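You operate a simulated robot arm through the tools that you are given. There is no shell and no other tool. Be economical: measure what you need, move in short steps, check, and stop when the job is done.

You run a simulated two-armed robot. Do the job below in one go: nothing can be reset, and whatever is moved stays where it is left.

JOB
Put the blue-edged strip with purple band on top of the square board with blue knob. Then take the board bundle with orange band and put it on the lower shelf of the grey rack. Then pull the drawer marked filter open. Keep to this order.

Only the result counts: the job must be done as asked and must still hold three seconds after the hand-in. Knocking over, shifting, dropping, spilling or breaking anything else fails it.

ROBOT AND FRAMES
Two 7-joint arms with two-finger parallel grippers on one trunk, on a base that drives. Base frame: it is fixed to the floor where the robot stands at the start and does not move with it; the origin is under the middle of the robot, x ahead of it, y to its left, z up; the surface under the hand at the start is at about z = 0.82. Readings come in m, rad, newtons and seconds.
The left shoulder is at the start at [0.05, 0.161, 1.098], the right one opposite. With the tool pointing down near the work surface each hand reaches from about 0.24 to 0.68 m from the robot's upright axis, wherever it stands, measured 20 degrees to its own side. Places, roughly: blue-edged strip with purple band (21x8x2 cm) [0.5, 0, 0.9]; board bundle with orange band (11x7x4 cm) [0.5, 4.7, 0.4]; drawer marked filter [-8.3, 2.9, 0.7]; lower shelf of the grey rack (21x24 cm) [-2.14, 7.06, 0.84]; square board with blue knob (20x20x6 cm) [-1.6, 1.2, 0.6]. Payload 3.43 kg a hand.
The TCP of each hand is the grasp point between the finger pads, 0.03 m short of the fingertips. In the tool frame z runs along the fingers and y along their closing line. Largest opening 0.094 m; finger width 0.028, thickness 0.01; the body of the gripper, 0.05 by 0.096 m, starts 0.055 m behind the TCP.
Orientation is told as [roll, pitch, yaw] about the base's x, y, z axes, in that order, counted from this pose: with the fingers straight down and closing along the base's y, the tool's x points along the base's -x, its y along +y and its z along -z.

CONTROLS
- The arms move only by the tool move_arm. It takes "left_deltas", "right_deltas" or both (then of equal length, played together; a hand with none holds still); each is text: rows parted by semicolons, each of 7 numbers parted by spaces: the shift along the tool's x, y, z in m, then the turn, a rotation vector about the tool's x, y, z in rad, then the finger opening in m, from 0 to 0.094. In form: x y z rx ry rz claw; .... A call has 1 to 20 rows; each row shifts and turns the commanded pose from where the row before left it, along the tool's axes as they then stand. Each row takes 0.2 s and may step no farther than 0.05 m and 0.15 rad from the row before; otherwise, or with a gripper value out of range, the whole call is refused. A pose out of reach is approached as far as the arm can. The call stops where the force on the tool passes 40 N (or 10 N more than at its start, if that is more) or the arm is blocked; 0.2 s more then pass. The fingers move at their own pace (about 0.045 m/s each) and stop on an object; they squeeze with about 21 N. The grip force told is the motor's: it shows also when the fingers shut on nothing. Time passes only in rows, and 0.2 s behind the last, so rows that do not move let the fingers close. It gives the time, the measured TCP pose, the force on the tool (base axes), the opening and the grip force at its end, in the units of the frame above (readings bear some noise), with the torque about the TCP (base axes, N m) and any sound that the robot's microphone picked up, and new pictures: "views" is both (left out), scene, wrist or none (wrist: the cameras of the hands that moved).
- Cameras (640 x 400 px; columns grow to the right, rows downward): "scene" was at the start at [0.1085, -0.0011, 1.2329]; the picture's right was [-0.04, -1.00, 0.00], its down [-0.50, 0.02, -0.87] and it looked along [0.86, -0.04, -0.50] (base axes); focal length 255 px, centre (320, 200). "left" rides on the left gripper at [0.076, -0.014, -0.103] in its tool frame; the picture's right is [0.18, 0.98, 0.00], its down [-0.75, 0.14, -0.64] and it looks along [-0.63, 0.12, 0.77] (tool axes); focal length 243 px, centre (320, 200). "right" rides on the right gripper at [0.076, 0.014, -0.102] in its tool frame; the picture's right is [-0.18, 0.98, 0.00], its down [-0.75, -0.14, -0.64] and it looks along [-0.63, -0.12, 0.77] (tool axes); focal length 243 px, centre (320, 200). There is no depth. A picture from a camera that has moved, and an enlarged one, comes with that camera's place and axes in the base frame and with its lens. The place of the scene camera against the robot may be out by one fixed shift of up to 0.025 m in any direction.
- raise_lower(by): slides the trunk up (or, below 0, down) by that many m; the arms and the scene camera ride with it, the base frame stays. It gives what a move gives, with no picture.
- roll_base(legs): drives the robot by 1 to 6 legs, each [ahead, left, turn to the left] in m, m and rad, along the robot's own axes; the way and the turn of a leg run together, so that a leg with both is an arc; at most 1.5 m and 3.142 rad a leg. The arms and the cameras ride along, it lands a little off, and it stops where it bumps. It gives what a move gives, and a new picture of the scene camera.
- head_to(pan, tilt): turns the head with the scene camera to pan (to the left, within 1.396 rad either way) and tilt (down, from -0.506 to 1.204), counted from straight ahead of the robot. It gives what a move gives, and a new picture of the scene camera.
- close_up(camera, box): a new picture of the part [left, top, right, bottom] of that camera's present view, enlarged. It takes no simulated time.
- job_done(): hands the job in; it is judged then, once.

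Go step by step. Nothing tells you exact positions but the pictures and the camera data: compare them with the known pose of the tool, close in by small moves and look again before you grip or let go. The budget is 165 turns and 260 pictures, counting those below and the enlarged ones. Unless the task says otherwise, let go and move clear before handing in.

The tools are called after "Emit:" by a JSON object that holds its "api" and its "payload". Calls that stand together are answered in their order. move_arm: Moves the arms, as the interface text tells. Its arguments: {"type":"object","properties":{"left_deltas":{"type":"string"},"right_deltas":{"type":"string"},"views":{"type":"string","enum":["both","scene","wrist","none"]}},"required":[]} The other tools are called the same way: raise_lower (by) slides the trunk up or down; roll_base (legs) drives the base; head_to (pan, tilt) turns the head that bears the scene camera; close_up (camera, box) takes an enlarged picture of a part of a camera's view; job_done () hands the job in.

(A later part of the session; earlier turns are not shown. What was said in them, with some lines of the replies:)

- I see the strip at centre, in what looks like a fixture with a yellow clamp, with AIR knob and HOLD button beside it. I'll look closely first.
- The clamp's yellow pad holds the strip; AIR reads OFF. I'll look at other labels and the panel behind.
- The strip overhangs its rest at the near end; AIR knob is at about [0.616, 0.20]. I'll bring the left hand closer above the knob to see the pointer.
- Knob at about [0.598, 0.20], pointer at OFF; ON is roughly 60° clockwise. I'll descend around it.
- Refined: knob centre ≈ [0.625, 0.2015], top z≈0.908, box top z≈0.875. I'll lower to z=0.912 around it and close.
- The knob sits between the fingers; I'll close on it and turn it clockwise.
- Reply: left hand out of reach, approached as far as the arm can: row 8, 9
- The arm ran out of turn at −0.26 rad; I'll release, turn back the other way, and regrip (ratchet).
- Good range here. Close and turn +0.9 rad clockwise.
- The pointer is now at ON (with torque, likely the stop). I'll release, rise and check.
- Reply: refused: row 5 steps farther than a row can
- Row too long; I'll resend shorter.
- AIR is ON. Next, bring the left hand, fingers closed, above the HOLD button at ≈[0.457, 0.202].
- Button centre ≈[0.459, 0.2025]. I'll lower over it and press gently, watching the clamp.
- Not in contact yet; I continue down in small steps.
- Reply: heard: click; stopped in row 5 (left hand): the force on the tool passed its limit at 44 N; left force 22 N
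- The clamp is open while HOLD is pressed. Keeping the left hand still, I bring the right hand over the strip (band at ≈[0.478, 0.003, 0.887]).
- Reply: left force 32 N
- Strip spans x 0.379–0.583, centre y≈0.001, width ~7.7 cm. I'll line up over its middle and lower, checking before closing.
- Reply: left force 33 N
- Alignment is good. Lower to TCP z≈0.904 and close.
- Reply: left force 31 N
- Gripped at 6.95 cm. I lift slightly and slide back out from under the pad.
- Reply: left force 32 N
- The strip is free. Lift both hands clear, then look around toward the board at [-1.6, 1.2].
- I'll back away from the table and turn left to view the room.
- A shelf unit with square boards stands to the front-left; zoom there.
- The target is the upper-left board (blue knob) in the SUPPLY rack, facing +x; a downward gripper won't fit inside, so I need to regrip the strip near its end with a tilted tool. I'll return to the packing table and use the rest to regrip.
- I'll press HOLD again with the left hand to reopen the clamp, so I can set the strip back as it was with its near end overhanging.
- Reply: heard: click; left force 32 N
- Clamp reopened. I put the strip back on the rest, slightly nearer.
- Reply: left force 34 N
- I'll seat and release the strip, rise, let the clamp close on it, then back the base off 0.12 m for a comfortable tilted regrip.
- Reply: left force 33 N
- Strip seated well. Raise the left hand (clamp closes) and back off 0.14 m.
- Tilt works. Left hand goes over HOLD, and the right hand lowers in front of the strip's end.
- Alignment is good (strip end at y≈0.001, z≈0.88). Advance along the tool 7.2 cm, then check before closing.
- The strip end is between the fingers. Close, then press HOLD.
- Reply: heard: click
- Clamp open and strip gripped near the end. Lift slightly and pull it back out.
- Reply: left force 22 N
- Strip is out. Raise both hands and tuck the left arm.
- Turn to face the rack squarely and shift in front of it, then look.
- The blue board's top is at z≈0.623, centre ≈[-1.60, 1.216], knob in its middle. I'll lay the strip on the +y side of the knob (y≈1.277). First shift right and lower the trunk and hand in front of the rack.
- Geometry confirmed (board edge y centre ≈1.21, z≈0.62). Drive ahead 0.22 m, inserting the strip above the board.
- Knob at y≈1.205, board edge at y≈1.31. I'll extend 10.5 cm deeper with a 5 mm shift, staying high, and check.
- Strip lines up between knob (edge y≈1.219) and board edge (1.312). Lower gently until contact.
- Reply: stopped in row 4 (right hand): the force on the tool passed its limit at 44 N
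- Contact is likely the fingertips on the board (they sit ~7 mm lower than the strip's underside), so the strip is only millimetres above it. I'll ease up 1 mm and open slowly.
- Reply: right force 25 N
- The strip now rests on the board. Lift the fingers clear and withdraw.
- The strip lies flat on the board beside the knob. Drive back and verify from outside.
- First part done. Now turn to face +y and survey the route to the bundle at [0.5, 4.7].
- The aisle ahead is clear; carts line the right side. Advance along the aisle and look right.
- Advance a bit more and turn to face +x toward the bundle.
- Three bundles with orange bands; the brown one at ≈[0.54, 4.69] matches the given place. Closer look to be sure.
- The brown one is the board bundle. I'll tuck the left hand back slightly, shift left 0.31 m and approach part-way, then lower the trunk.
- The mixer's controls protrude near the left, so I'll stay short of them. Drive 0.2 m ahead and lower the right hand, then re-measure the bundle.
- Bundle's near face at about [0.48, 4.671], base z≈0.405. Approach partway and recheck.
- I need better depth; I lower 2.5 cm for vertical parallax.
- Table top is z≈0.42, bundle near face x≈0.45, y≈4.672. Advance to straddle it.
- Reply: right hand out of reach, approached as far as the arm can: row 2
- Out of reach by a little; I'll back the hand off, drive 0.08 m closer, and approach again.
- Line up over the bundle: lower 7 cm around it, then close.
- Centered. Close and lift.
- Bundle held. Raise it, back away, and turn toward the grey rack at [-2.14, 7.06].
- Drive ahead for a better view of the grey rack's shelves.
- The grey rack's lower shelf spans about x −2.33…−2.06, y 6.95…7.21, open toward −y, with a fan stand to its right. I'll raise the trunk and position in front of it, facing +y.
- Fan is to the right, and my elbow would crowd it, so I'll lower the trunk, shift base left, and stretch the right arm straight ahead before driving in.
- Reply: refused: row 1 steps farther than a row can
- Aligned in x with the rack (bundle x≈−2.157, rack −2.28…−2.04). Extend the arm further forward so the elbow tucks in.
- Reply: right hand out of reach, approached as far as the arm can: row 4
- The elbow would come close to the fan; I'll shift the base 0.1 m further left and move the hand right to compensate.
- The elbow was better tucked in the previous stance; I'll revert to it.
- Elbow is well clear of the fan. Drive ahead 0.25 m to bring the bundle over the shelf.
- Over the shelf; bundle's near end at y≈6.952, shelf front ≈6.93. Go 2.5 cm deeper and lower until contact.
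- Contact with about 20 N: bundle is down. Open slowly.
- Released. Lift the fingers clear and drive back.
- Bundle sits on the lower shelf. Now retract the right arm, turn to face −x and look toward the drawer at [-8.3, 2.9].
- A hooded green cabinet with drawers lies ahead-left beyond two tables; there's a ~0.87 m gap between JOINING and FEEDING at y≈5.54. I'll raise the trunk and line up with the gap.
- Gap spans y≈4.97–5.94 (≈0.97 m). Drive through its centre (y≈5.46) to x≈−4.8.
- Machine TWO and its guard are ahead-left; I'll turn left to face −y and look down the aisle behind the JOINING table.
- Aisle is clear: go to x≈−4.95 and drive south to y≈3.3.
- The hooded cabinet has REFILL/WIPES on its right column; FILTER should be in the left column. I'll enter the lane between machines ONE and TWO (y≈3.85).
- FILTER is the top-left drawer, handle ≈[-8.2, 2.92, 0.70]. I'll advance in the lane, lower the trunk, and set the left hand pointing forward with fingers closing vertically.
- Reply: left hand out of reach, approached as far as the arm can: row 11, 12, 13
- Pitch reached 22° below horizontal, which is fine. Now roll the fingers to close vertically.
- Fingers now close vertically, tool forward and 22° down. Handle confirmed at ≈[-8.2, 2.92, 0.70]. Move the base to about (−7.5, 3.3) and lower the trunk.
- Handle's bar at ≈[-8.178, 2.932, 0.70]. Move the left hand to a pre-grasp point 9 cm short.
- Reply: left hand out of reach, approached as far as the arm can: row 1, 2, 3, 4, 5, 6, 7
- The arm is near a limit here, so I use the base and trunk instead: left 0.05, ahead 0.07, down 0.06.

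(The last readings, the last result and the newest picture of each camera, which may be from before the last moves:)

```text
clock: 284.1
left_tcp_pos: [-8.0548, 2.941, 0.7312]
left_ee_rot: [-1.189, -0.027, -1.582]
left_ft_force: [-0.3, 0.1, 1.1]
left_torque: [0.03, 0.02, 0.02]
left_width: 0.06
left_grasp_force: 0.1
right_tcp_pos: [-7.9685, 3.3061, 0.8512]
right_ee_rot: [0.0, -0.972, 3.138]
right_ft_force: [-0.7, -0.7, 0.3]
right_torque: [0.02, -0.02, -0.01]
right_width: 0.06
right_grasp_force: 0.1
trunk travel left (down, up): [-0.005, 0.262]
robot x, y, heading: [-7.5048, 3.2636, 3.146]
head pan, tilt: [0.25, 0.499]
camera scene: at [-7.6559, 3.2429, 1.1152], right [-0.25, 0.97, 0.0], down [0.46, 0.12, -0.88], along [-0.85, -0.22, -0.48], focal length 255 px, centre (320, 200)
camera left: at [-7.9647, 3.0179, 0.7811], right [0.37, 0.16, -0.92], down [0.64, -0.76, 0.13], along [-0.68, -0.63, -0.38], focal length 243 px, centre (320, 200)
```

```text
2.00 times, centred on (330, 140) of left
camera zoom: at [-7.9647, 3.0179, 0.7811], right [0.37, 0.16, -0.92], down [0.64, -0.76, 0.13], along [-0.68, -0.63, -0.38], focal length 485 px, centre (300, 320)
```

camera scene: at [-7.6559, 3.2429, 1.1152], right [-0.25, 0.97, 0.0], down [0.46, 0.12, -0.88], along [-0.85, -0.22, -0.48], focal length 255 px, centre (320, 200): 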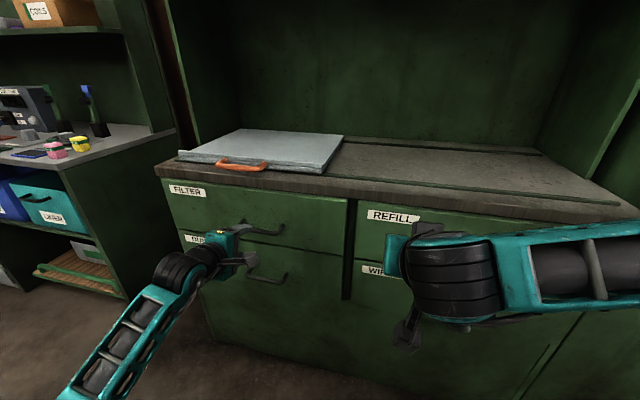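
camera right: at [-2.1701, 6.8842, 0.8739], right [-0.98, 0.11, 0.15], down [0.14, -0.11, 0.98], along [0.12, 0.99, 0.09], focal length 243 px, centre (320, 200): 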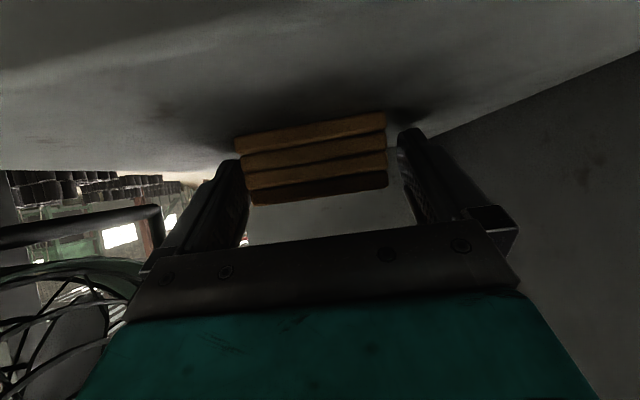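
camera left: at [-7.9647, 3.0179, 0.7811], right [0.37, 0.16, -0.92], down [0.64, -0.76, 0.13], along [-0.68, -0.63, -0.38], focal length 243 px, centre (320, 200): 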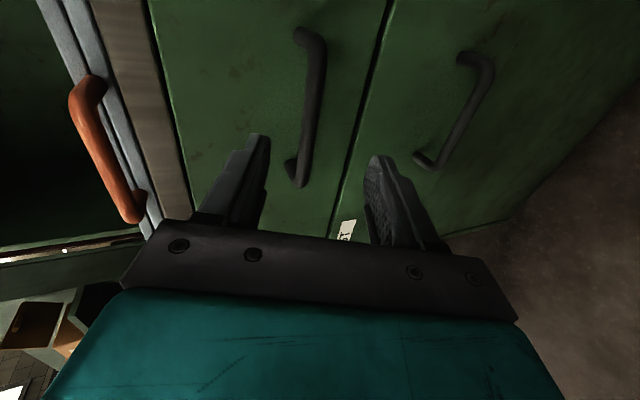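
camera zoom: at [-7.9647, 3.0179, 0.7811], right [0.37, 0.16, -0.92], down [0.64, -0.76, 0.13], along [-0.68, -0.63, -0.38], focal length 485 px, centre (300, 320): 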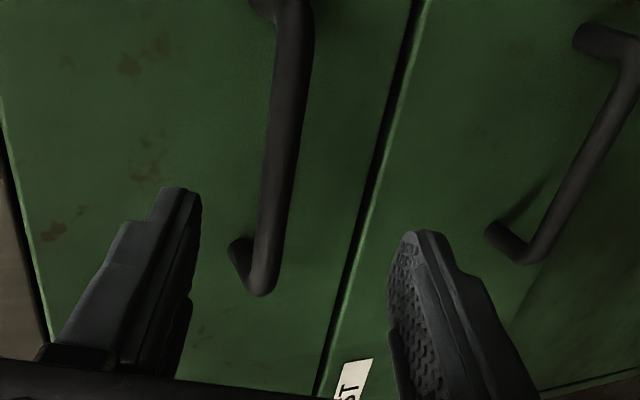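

Bar located at x≈−8.169, y≈2.927, z≈0.697. Adjust and advance onto it with fingers open above and below.

Emit:
{"api": "move_arm", "payload": {"left_deltas": "-0.007 -0.005 0.03 0 0 0 0.06; -0.007 -0.0055 0.03 0 0 0 0.06; 0 0 0 0 0 0 0.06", "views": "both"}}

Emit:
{"api": "close_up", "payload": {"camera": "left", "box": [200, 40, 460, 240]}}

```text
clock: 284.9
left_tcp_pos: [-8.116, 2.9279, 0.7183]
left_ee_rot: [-1.191, -0.025, -1.582]
left_ft_force: [-0.3, -0.2, -0.2]
left_torque: [0.02, 0.0, 0.04]
left_width: 0.0598
left_grasp_force: 0.0
right_tcp_pos: [-7.9674, 3.3053, 0.8494]
right_ee_rot: [0.0, -0.975, 3.139]
right_ft_force: [0.1, 0.0, -0.1]
right_torque: [-0.02, -0.01, 0.0]
right_width: 0.0599
right_grasp_force: 0.0
trunk travel left (down, up): [-0.005, 0.262]
robot x, y, heading: [-7.5102, 3.2624, 3.145]
head pan, tilt: [0.25, 0.499]
camera scene: at [-7.6559, 3.2429, 1.1152], right [-0.25, 0.97, 0.0], down [0.46, 0.12, -0.88], along [-0.85, -0.22, -0.48], focal length 255 px, centre (320, 200)
camera left: at [-8.0249, 3.0045, 0.7683], right [0.37, 0.16, -0.92], down [0.64, -0.76, 0.13], along [-0.68, -0.63, -0.38], focal length 243 px, centre (320, 200)
```

scene: 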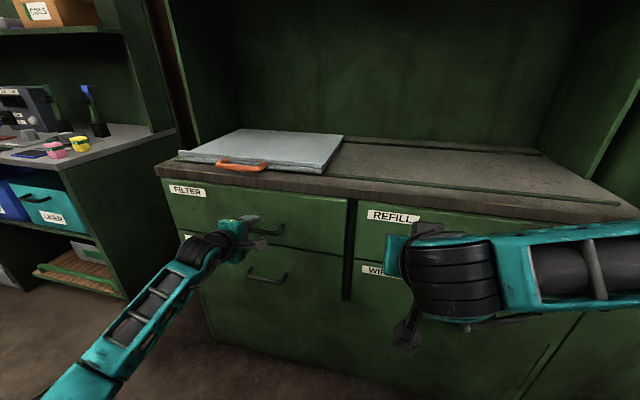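
left: 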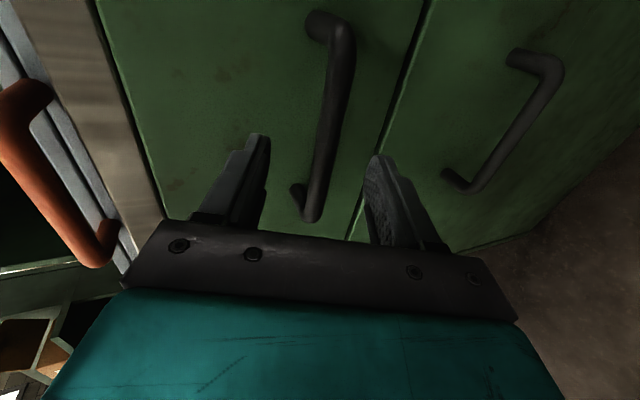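

```text
2.00 times, centred on (330, 140) of left
camera zoom: at [-8.0249, 3.0045, 0.7683], right [0.37, 0.16, -0.92], down [0.64, -0.76, 0.13], along [-0.68, -0.63, -0.38], focal length 485 px, centre (300, 320)
```

zoom: 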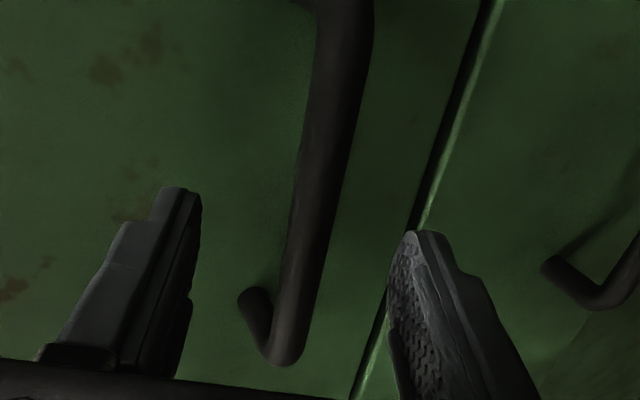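

Bar refined to x≈−8.159, y≈2.93, z≈0.699. Advance 3.8 cm and close.

Emit:
{"api": "move_arm", "payload": {"left_deltas": "0 0.0013 0.019 0 0 0 0.06; 0 0.0013 0.0186 0 0 0 0.06; 0 0 0 0 0 0 0.06", "views": "wrist"}}

```text
clock: 285.5
left_tcp_pos: [-8.1413, 2.9273, 0.7078]
left_ee_rot: [-1.198, -0.028, -1.583]
left_ft_force: [19.2, 1.7, 2.5]
left_torque: [-0.07, 0.72, 0.16]
left_width: 0.0581
left_grasp_force: 0.1
right_tcp_pos: [-7.9664, 3.3045, 0.8502]
right_ee_rot: [0.003, -0.975, 3.141]
right_ft_force: [0.2, -0.2, 0.1]
right_torque: [0.01, 0.0, 0.0]
right_width: 0.06
right_grasp_force: 0.1
trunk travel left (down, up): [-0.005, 0.262]
robot x, y, heading: [-7.5062, 3.2612, -3.141]
head pan, tilt: [0.25, 0.499]
stopped in row 2 (left hand): the force on the tool passed its limit at 58 N (the readings are from after the stop); the commanded pose is now the measured one
camera left: at [-8.0501, 3.004, 0.7568], right [0.36, 0.16, -0.92], down [0.64, -0.76, 0.12], along [-0.68, -0.63, -0.37], focal length 243 px, centre (320, 200)
```

left: 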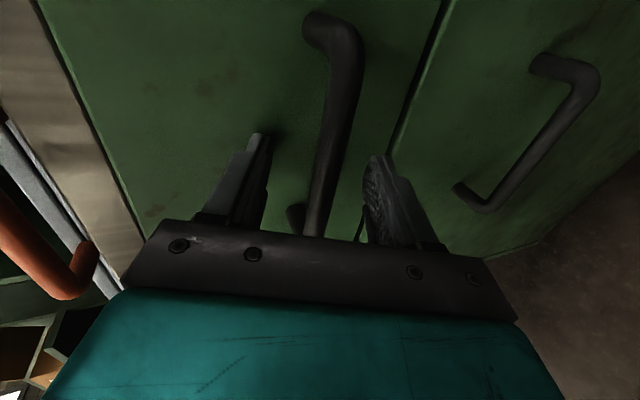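

Fingertips touched the drawer face; bar is between them. Back off 3 mm and close.

Emit:
{"api": "move_arm", "payload": {"left_deltas": "0 0 -0.004 0 0 0 0.05; 0 0 0 0 0 0 0.03; 0 0 0 0 0 0 0.01; 0 0 0 0 0 0 0; 0 0 0 0 0 0 0; 0 0 0 0 0 0 0", "views": "wrist"}}

```text
clock: 286.9
left_tcp_pos: [-8.1387, 2.9264, 0.7068]
left_ee_rot: [-1.195, -0.024, -1.582]
left_ft_force: [1.4, 0.6, -3.4]
left_torque: [0.87, -0.06, 0.56]
left_width: 0.0179
left_grasp_force: 45.0
right_tcp_pos: [-7.967, 3.3053, 0.85]
right_ee_rot: [0.0, -0.975, 3.141]
right_ft_force: [0.2, 0.1, 0.6]
right_torque: [0.0, 0.01, -0.01]
right_width: 0.0601
right_grasp_force: 0.1
trunk travel left (down, up): [-0.005, 0.262]
robot x, y, heading: [-7.5063, 3.2643, -3.142]
head pan, tilt: [0.25, 0.499]
camera left: at [-8.0484, 3.0037, 0.7562], right [0.36, 0.16, -0.92], down [0.64, -0.76, 0.12], along [-0.68, -0.63, -0.38], focal length 243 px, centre (320, 200)
```

left: 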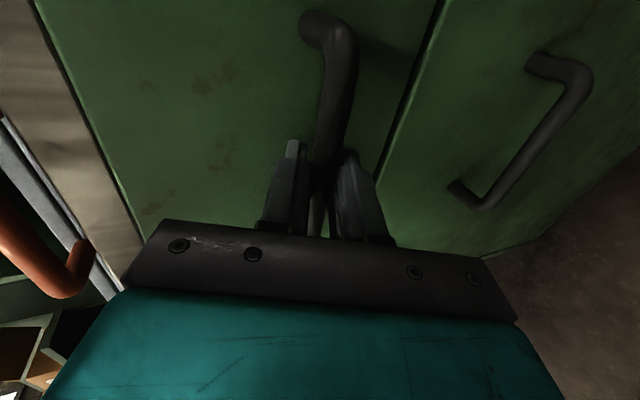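

Handle gripped. Pull back straight along +x.

Emit:
{"api": "move_arm", "payload": {"left_deltas": "0 0.0037 -0.0093 0 0 0 0; 0 0.0074 -0.0186 0 0 0 0; 0 0.0074 -0.0186 0 0 0 0; 0 0.0074 -0.0186 0 0 0 0; 0 0 0 0 0 0 0", "views": "both"}}

```text
clock: 288.1
left_tcp_pos: [-8.0685, 2.9265, 0.708]
left_ee_rot: [-1.198, -0.024, -1.583]
left_ft_force: [0.0, 5.5, -4.0]
left_torque: [1.02, 0.02, 0.34]
left_width: 0.0141
left_grasp_force: 44.9
right_tcp_pos: [-7.9689, 3.3054, 0.8483]
right_ee_rot: [0.0, -0.974, 3.142]
right_ft_force: [-0.3, -0.5, -0.9]
right_torque: [-0.03, 0.03, 0.0]
right_width: 0.0601
right_grasp_force: 0.1
trunk travel left (down, up): [-0.005, 0.262]
robot x, y, heading: [-7.5084, 3.2613, -3.141]
head pan, tilt: [0.25, 0.499]
camera scene: at [-7.6561, 3.2428, 1.1152], right [-0.25, 0.97, 0.0], down [0.46, 0.12, -0.88], along [-0.85, -0.22, -0.48], focal length 255 px, centre (320, 200)
camera left: at [-7.9781, 3.0031, 0.757], right [0.36, 0.16, -0.92], down [0.64, -0.76, 0.12], along [-0.68, -0.63, -0.37], focal length 243 px, centre (320, 200)
```

scene: 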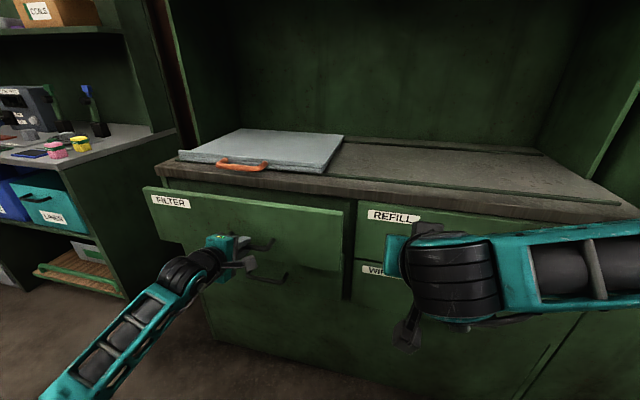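
left: 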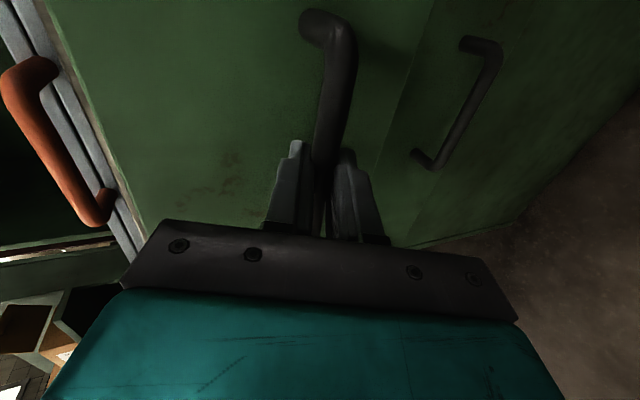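

Drawer is opening. Lift the right hand out of the way while pulling further.

Emit:
{"api": "move_arm", "payload": {"left_deltas": "0 0 0 0 0 0 0; 0 0 0 0 0 0 0; 0 0.0074 -0.0186 0 0 0 0; 0 0.0074 -0.0186 0 0 0 0; 0 0.0074 -0.0186 0 0 0 0; 0 0.0074 -0.0186 0 0 0 0; 0 0.0074 -0.0186 0 0 0 0; 0 0 0 0 0 0 0", "right_deltas": "-0.0331 -0.02 -0.0224 0 0 0 0.06; -0.0331 -0.02 -0.0224 0 0 0 0.06; -0.0331 -0.02 -0.0224 0 0 0 0.06; 0 0 0 0 0 0 0.06; 0 0 0 0 0 0 0.06; 0 0 0 0 0 0 0.06; 0 0 0 0 0 0 0.06; 0 0 0 0 0 0 0.06", "views": "both"}}

```text
clock: 289.9
left_tcp_pos: [-7.9693, 2.926, 0.7074]
left_ee_rot: [-1.196, -0.026, -1.586]
left_ft_force: [-0.2, 16.6, 0.9]
left_torque: [1.1, 0.0, 0.36]
left_width: 0.014
left_grasp_force: 44.9
right_tcp_pos: [-7.9675, 3.3652, 0.9697]
right_ee_rot: [0.001, -0.973, 3.14]
right_ft_force: [0.0, 0.4, 0.9]
right_torque: [0.03, -0.02, 0.01]
right_width: 0.06
right_grasp_force: 0.0
trunk travel left (down, up): [-0.005, 0.262]
robot x, y, heading: [-7.5082, 3.2615, -3.141]
head pan, tilt: [0.25, 0.499]
camera scene: at [-7.6558, 3.2437, 1.1152], right [-0.25, 0.97, 0.0], down [0.46, 0.12, -0.88], along [-0.85, -0.22, -0.48], focal length 255 px, centre (320, 200)
camera right: at [-7.8407, 3.3508, 0.965], right [-0.1, -0.98, 0.15], down [0.11, 0.14, 0.98], along [-0.99, 0.12, 0.09], focal length 243 px, centre (320, 200)
camera left: at [-7.8777, 3.003, 0.757], right [0.36, 0.16, -0.92], down [0.64, -0.76, 0.12], along [-0.68, -0.63, -0.37], focal length 243 px, centre (320, 200)
```

scene: 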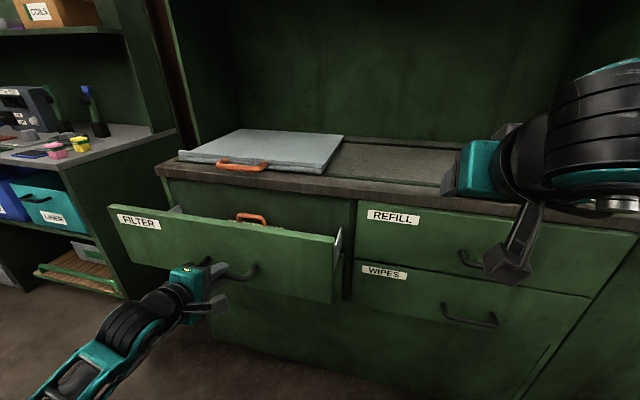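
right: 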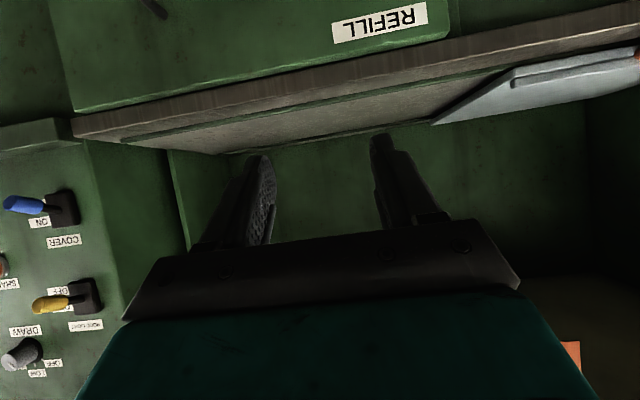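
left: 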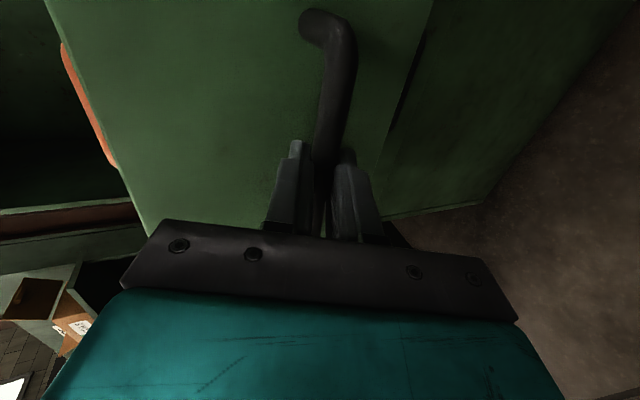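

Open ~17 cm. Pull a bit further, relieving the sideways force slightly.

Emit:
{"api": "move_arm", "payload": {"left_deltas": "0.003 0.0056 -0.0139 0 0 0 0; 0.002 0.0056 -0.0139 0 0 0 0; 0 0.0056 -0.0139 0 0 0 0; 0 0.0056 -0.0139 0 0 0 0; 0 0.0056 -0.0139 0 0 0 0; 0 0 0 0 0 0 0", "views": "scene"}}

```text
clock: 291.3
left_tcp_pos: [-7.8923, 2.928, 0.7079]
left_ee_rot: [-1.202, -0.032, -1.58]
left_ft_force: [0.0, -17.2, 15.6]
left_torque: [0.77, 0.03, 1.36]
left_width: 0.0143
left_grasp_force: 44.8
right_tcp_pos: [-7.9662, 3.3658, 0.9702]
right_ee_rot: [-0.001, -0.973, -3.144]
right_ft_force: [0.3, 0.6, -0.5]
right_torque: [0.01, 0.04, -0.03]
right_width: 0.0596
right_grasp_force: 0.1
trunk travel left (down, up): [-0.005, 0.262]
robot x, y, heading: [-7.5024, 3.2621, -3.139]
head pan, tilt: [0.25, 0.499]
camera scene: at [-7.655, 3.2422, 1.1154], right [-0.25, 0.97, 0.0], down [0.46, 0.12, -0.88], along [-0.85, -0.22, -0.48], focal length 255 px, centre (320, 200)
```

scene: 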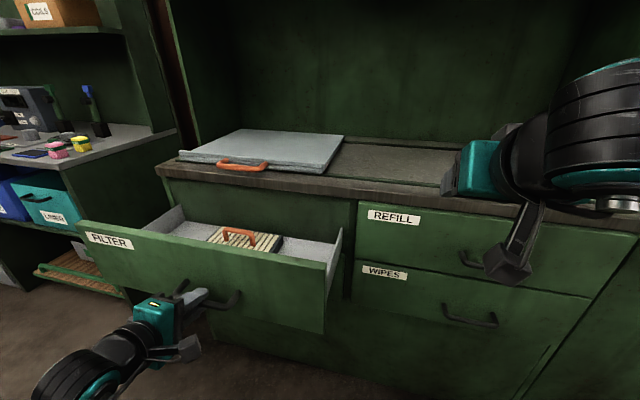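

Drawer open ~25 cm with its contents visible. I'll try a few more cm until it resists.

Emit:
{"api": "move_arm", "payload": {"left_deltas": "-0.002 0.0056 -0.0139 0 0 0 0; 0 0.004 -0.0139 0 0 0 0; 0 0.0056 -0.0139 0 0 0 0; 0 0 0 0 0 0 0", "views": "none"}}

```text
clock: 292.1
left_tcp_pos: [-7.8618, 2.9278, 0.7098]
left_ee_rot: [-1.205, -0.017, -1.585]
left_ft_force: [-14.3, -0.7, -4.8]
left_torque: [1.1, 0.01, 1.14]
left_width: 0.0143
left_grasp_force: 45.2
right_tcp_pos: [-7.9698, 3.3647, 0.9689]
right_ee_rot: [0.001, -0.973, 3.141]
right_ft_force: [-0.5, 0.2, 0.3]
right_torque: [-0.01, 0.0, -0.04]
right_width: 0.0598
right_grasp_force: 0.0
trunk travel left (down, up): [-0.005, 0.262]
robot x, y, heading: [-7.508, 3.264, 3.137]
head pan, tilt: [0.25, 0.499]
stopped in row 3 (left hand): the force on the tool passed its limit at 48 N (the readings are from after the stop); the commanded pose is now the measured one
```

It reached its stop (~28 cm). Open the fingers and withdraw.

Emit:
{"api": "move_arm", "payload": {"left_deltas": "0 -0.001 0.002 0 0 0 0.02; 0 0 0 0 0 0 0.04; 0 0 0 0 0 0 0.06; 0 0 0 0 0 0 0.06; 0 0.005 -0.02 0 0 0 0.06; 0 0.007 -0.02 0 0 0 0.06; 0 0.003 -0.01 0 0 0 0.06; 0 0 0 0 0 0 0.06", "views": "both"}}

```text
clock: 293.9
left_tcp_pos: [-7.8117, 2.9274, 0.716]
left_ee_rot: [-1.208, -0.023, -1.588]
left_ft_force: [-0.2, 0.1, 0.6]
left_torque: [0.02, 0.0, -0.01]
left_width: 0.0601
left_grasp_force: 0.0
right_tcp_pos: [-7.9684, 3.3658, 0.9696]
right_ee_rot: [-0.001, -0.974, 3.138]
right_ft_force: [-0.1, -1.0, -0.4]
right_torque: [0.0, 0.0, 0.02]
right_width: 0.06
right_grasp_force: 0.1
trunk travel left (down, up): [-0.005, 0.262]
robot x, y, heading: [-7.5123, 3.2596, 3.137]
head pan, tilt: [0.25, 0.499]
camera scene: at [-7.6563, 3.2431, 1.1152], right [-0.25, 0.97, 0.0], down [0.46, 0.12, -0.88], along [-0.85, -0.22, -0.48], focal length 255 px, centre (320, 200)
camera left: at [-7.7189, 3.0033, 0.7635], right [0.35, 0.16, -0.92], down [0.64, -0.76, 0.11], along [-0.68, -0.63, -0.37], focal length 243 px, centre (320, 200)
```

scene: 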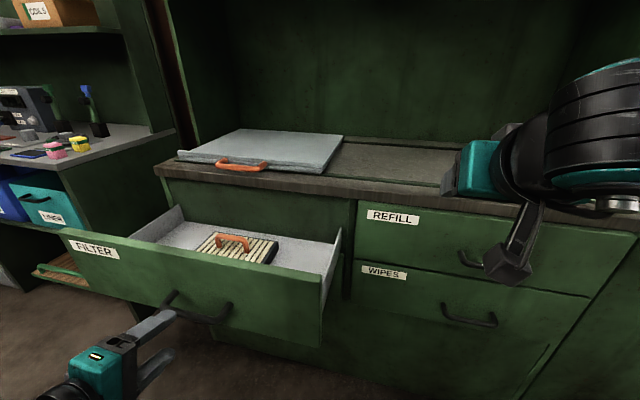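
left: 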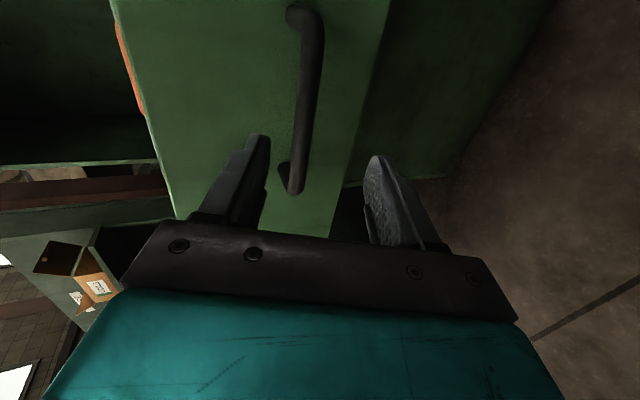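

The FILTER drawer stands open, the hand is clear of its handle, and the earlier two placements were checked after release. Handing in.

Emit:
{"api": "job_done", "payload": {}}

```text
The job is handed in.
```

I did all three parts in order and handed the job in. I looked at each one after letting go, but I don't know how it was judged.

1. **Strip:** it lies flat on the square board, beside the blue knob. I had to turn AIR to ON and press HOLD to free it from its clamp. AIR is still ON.
2. **Bundle:** it sits on the lower shelf of the grey rack. Three bundles had orange bands; I took the brown one because it matched your description and place.
3. **Drawer:** the one marked FILTER is pulled out to its stop, about 28 cm.
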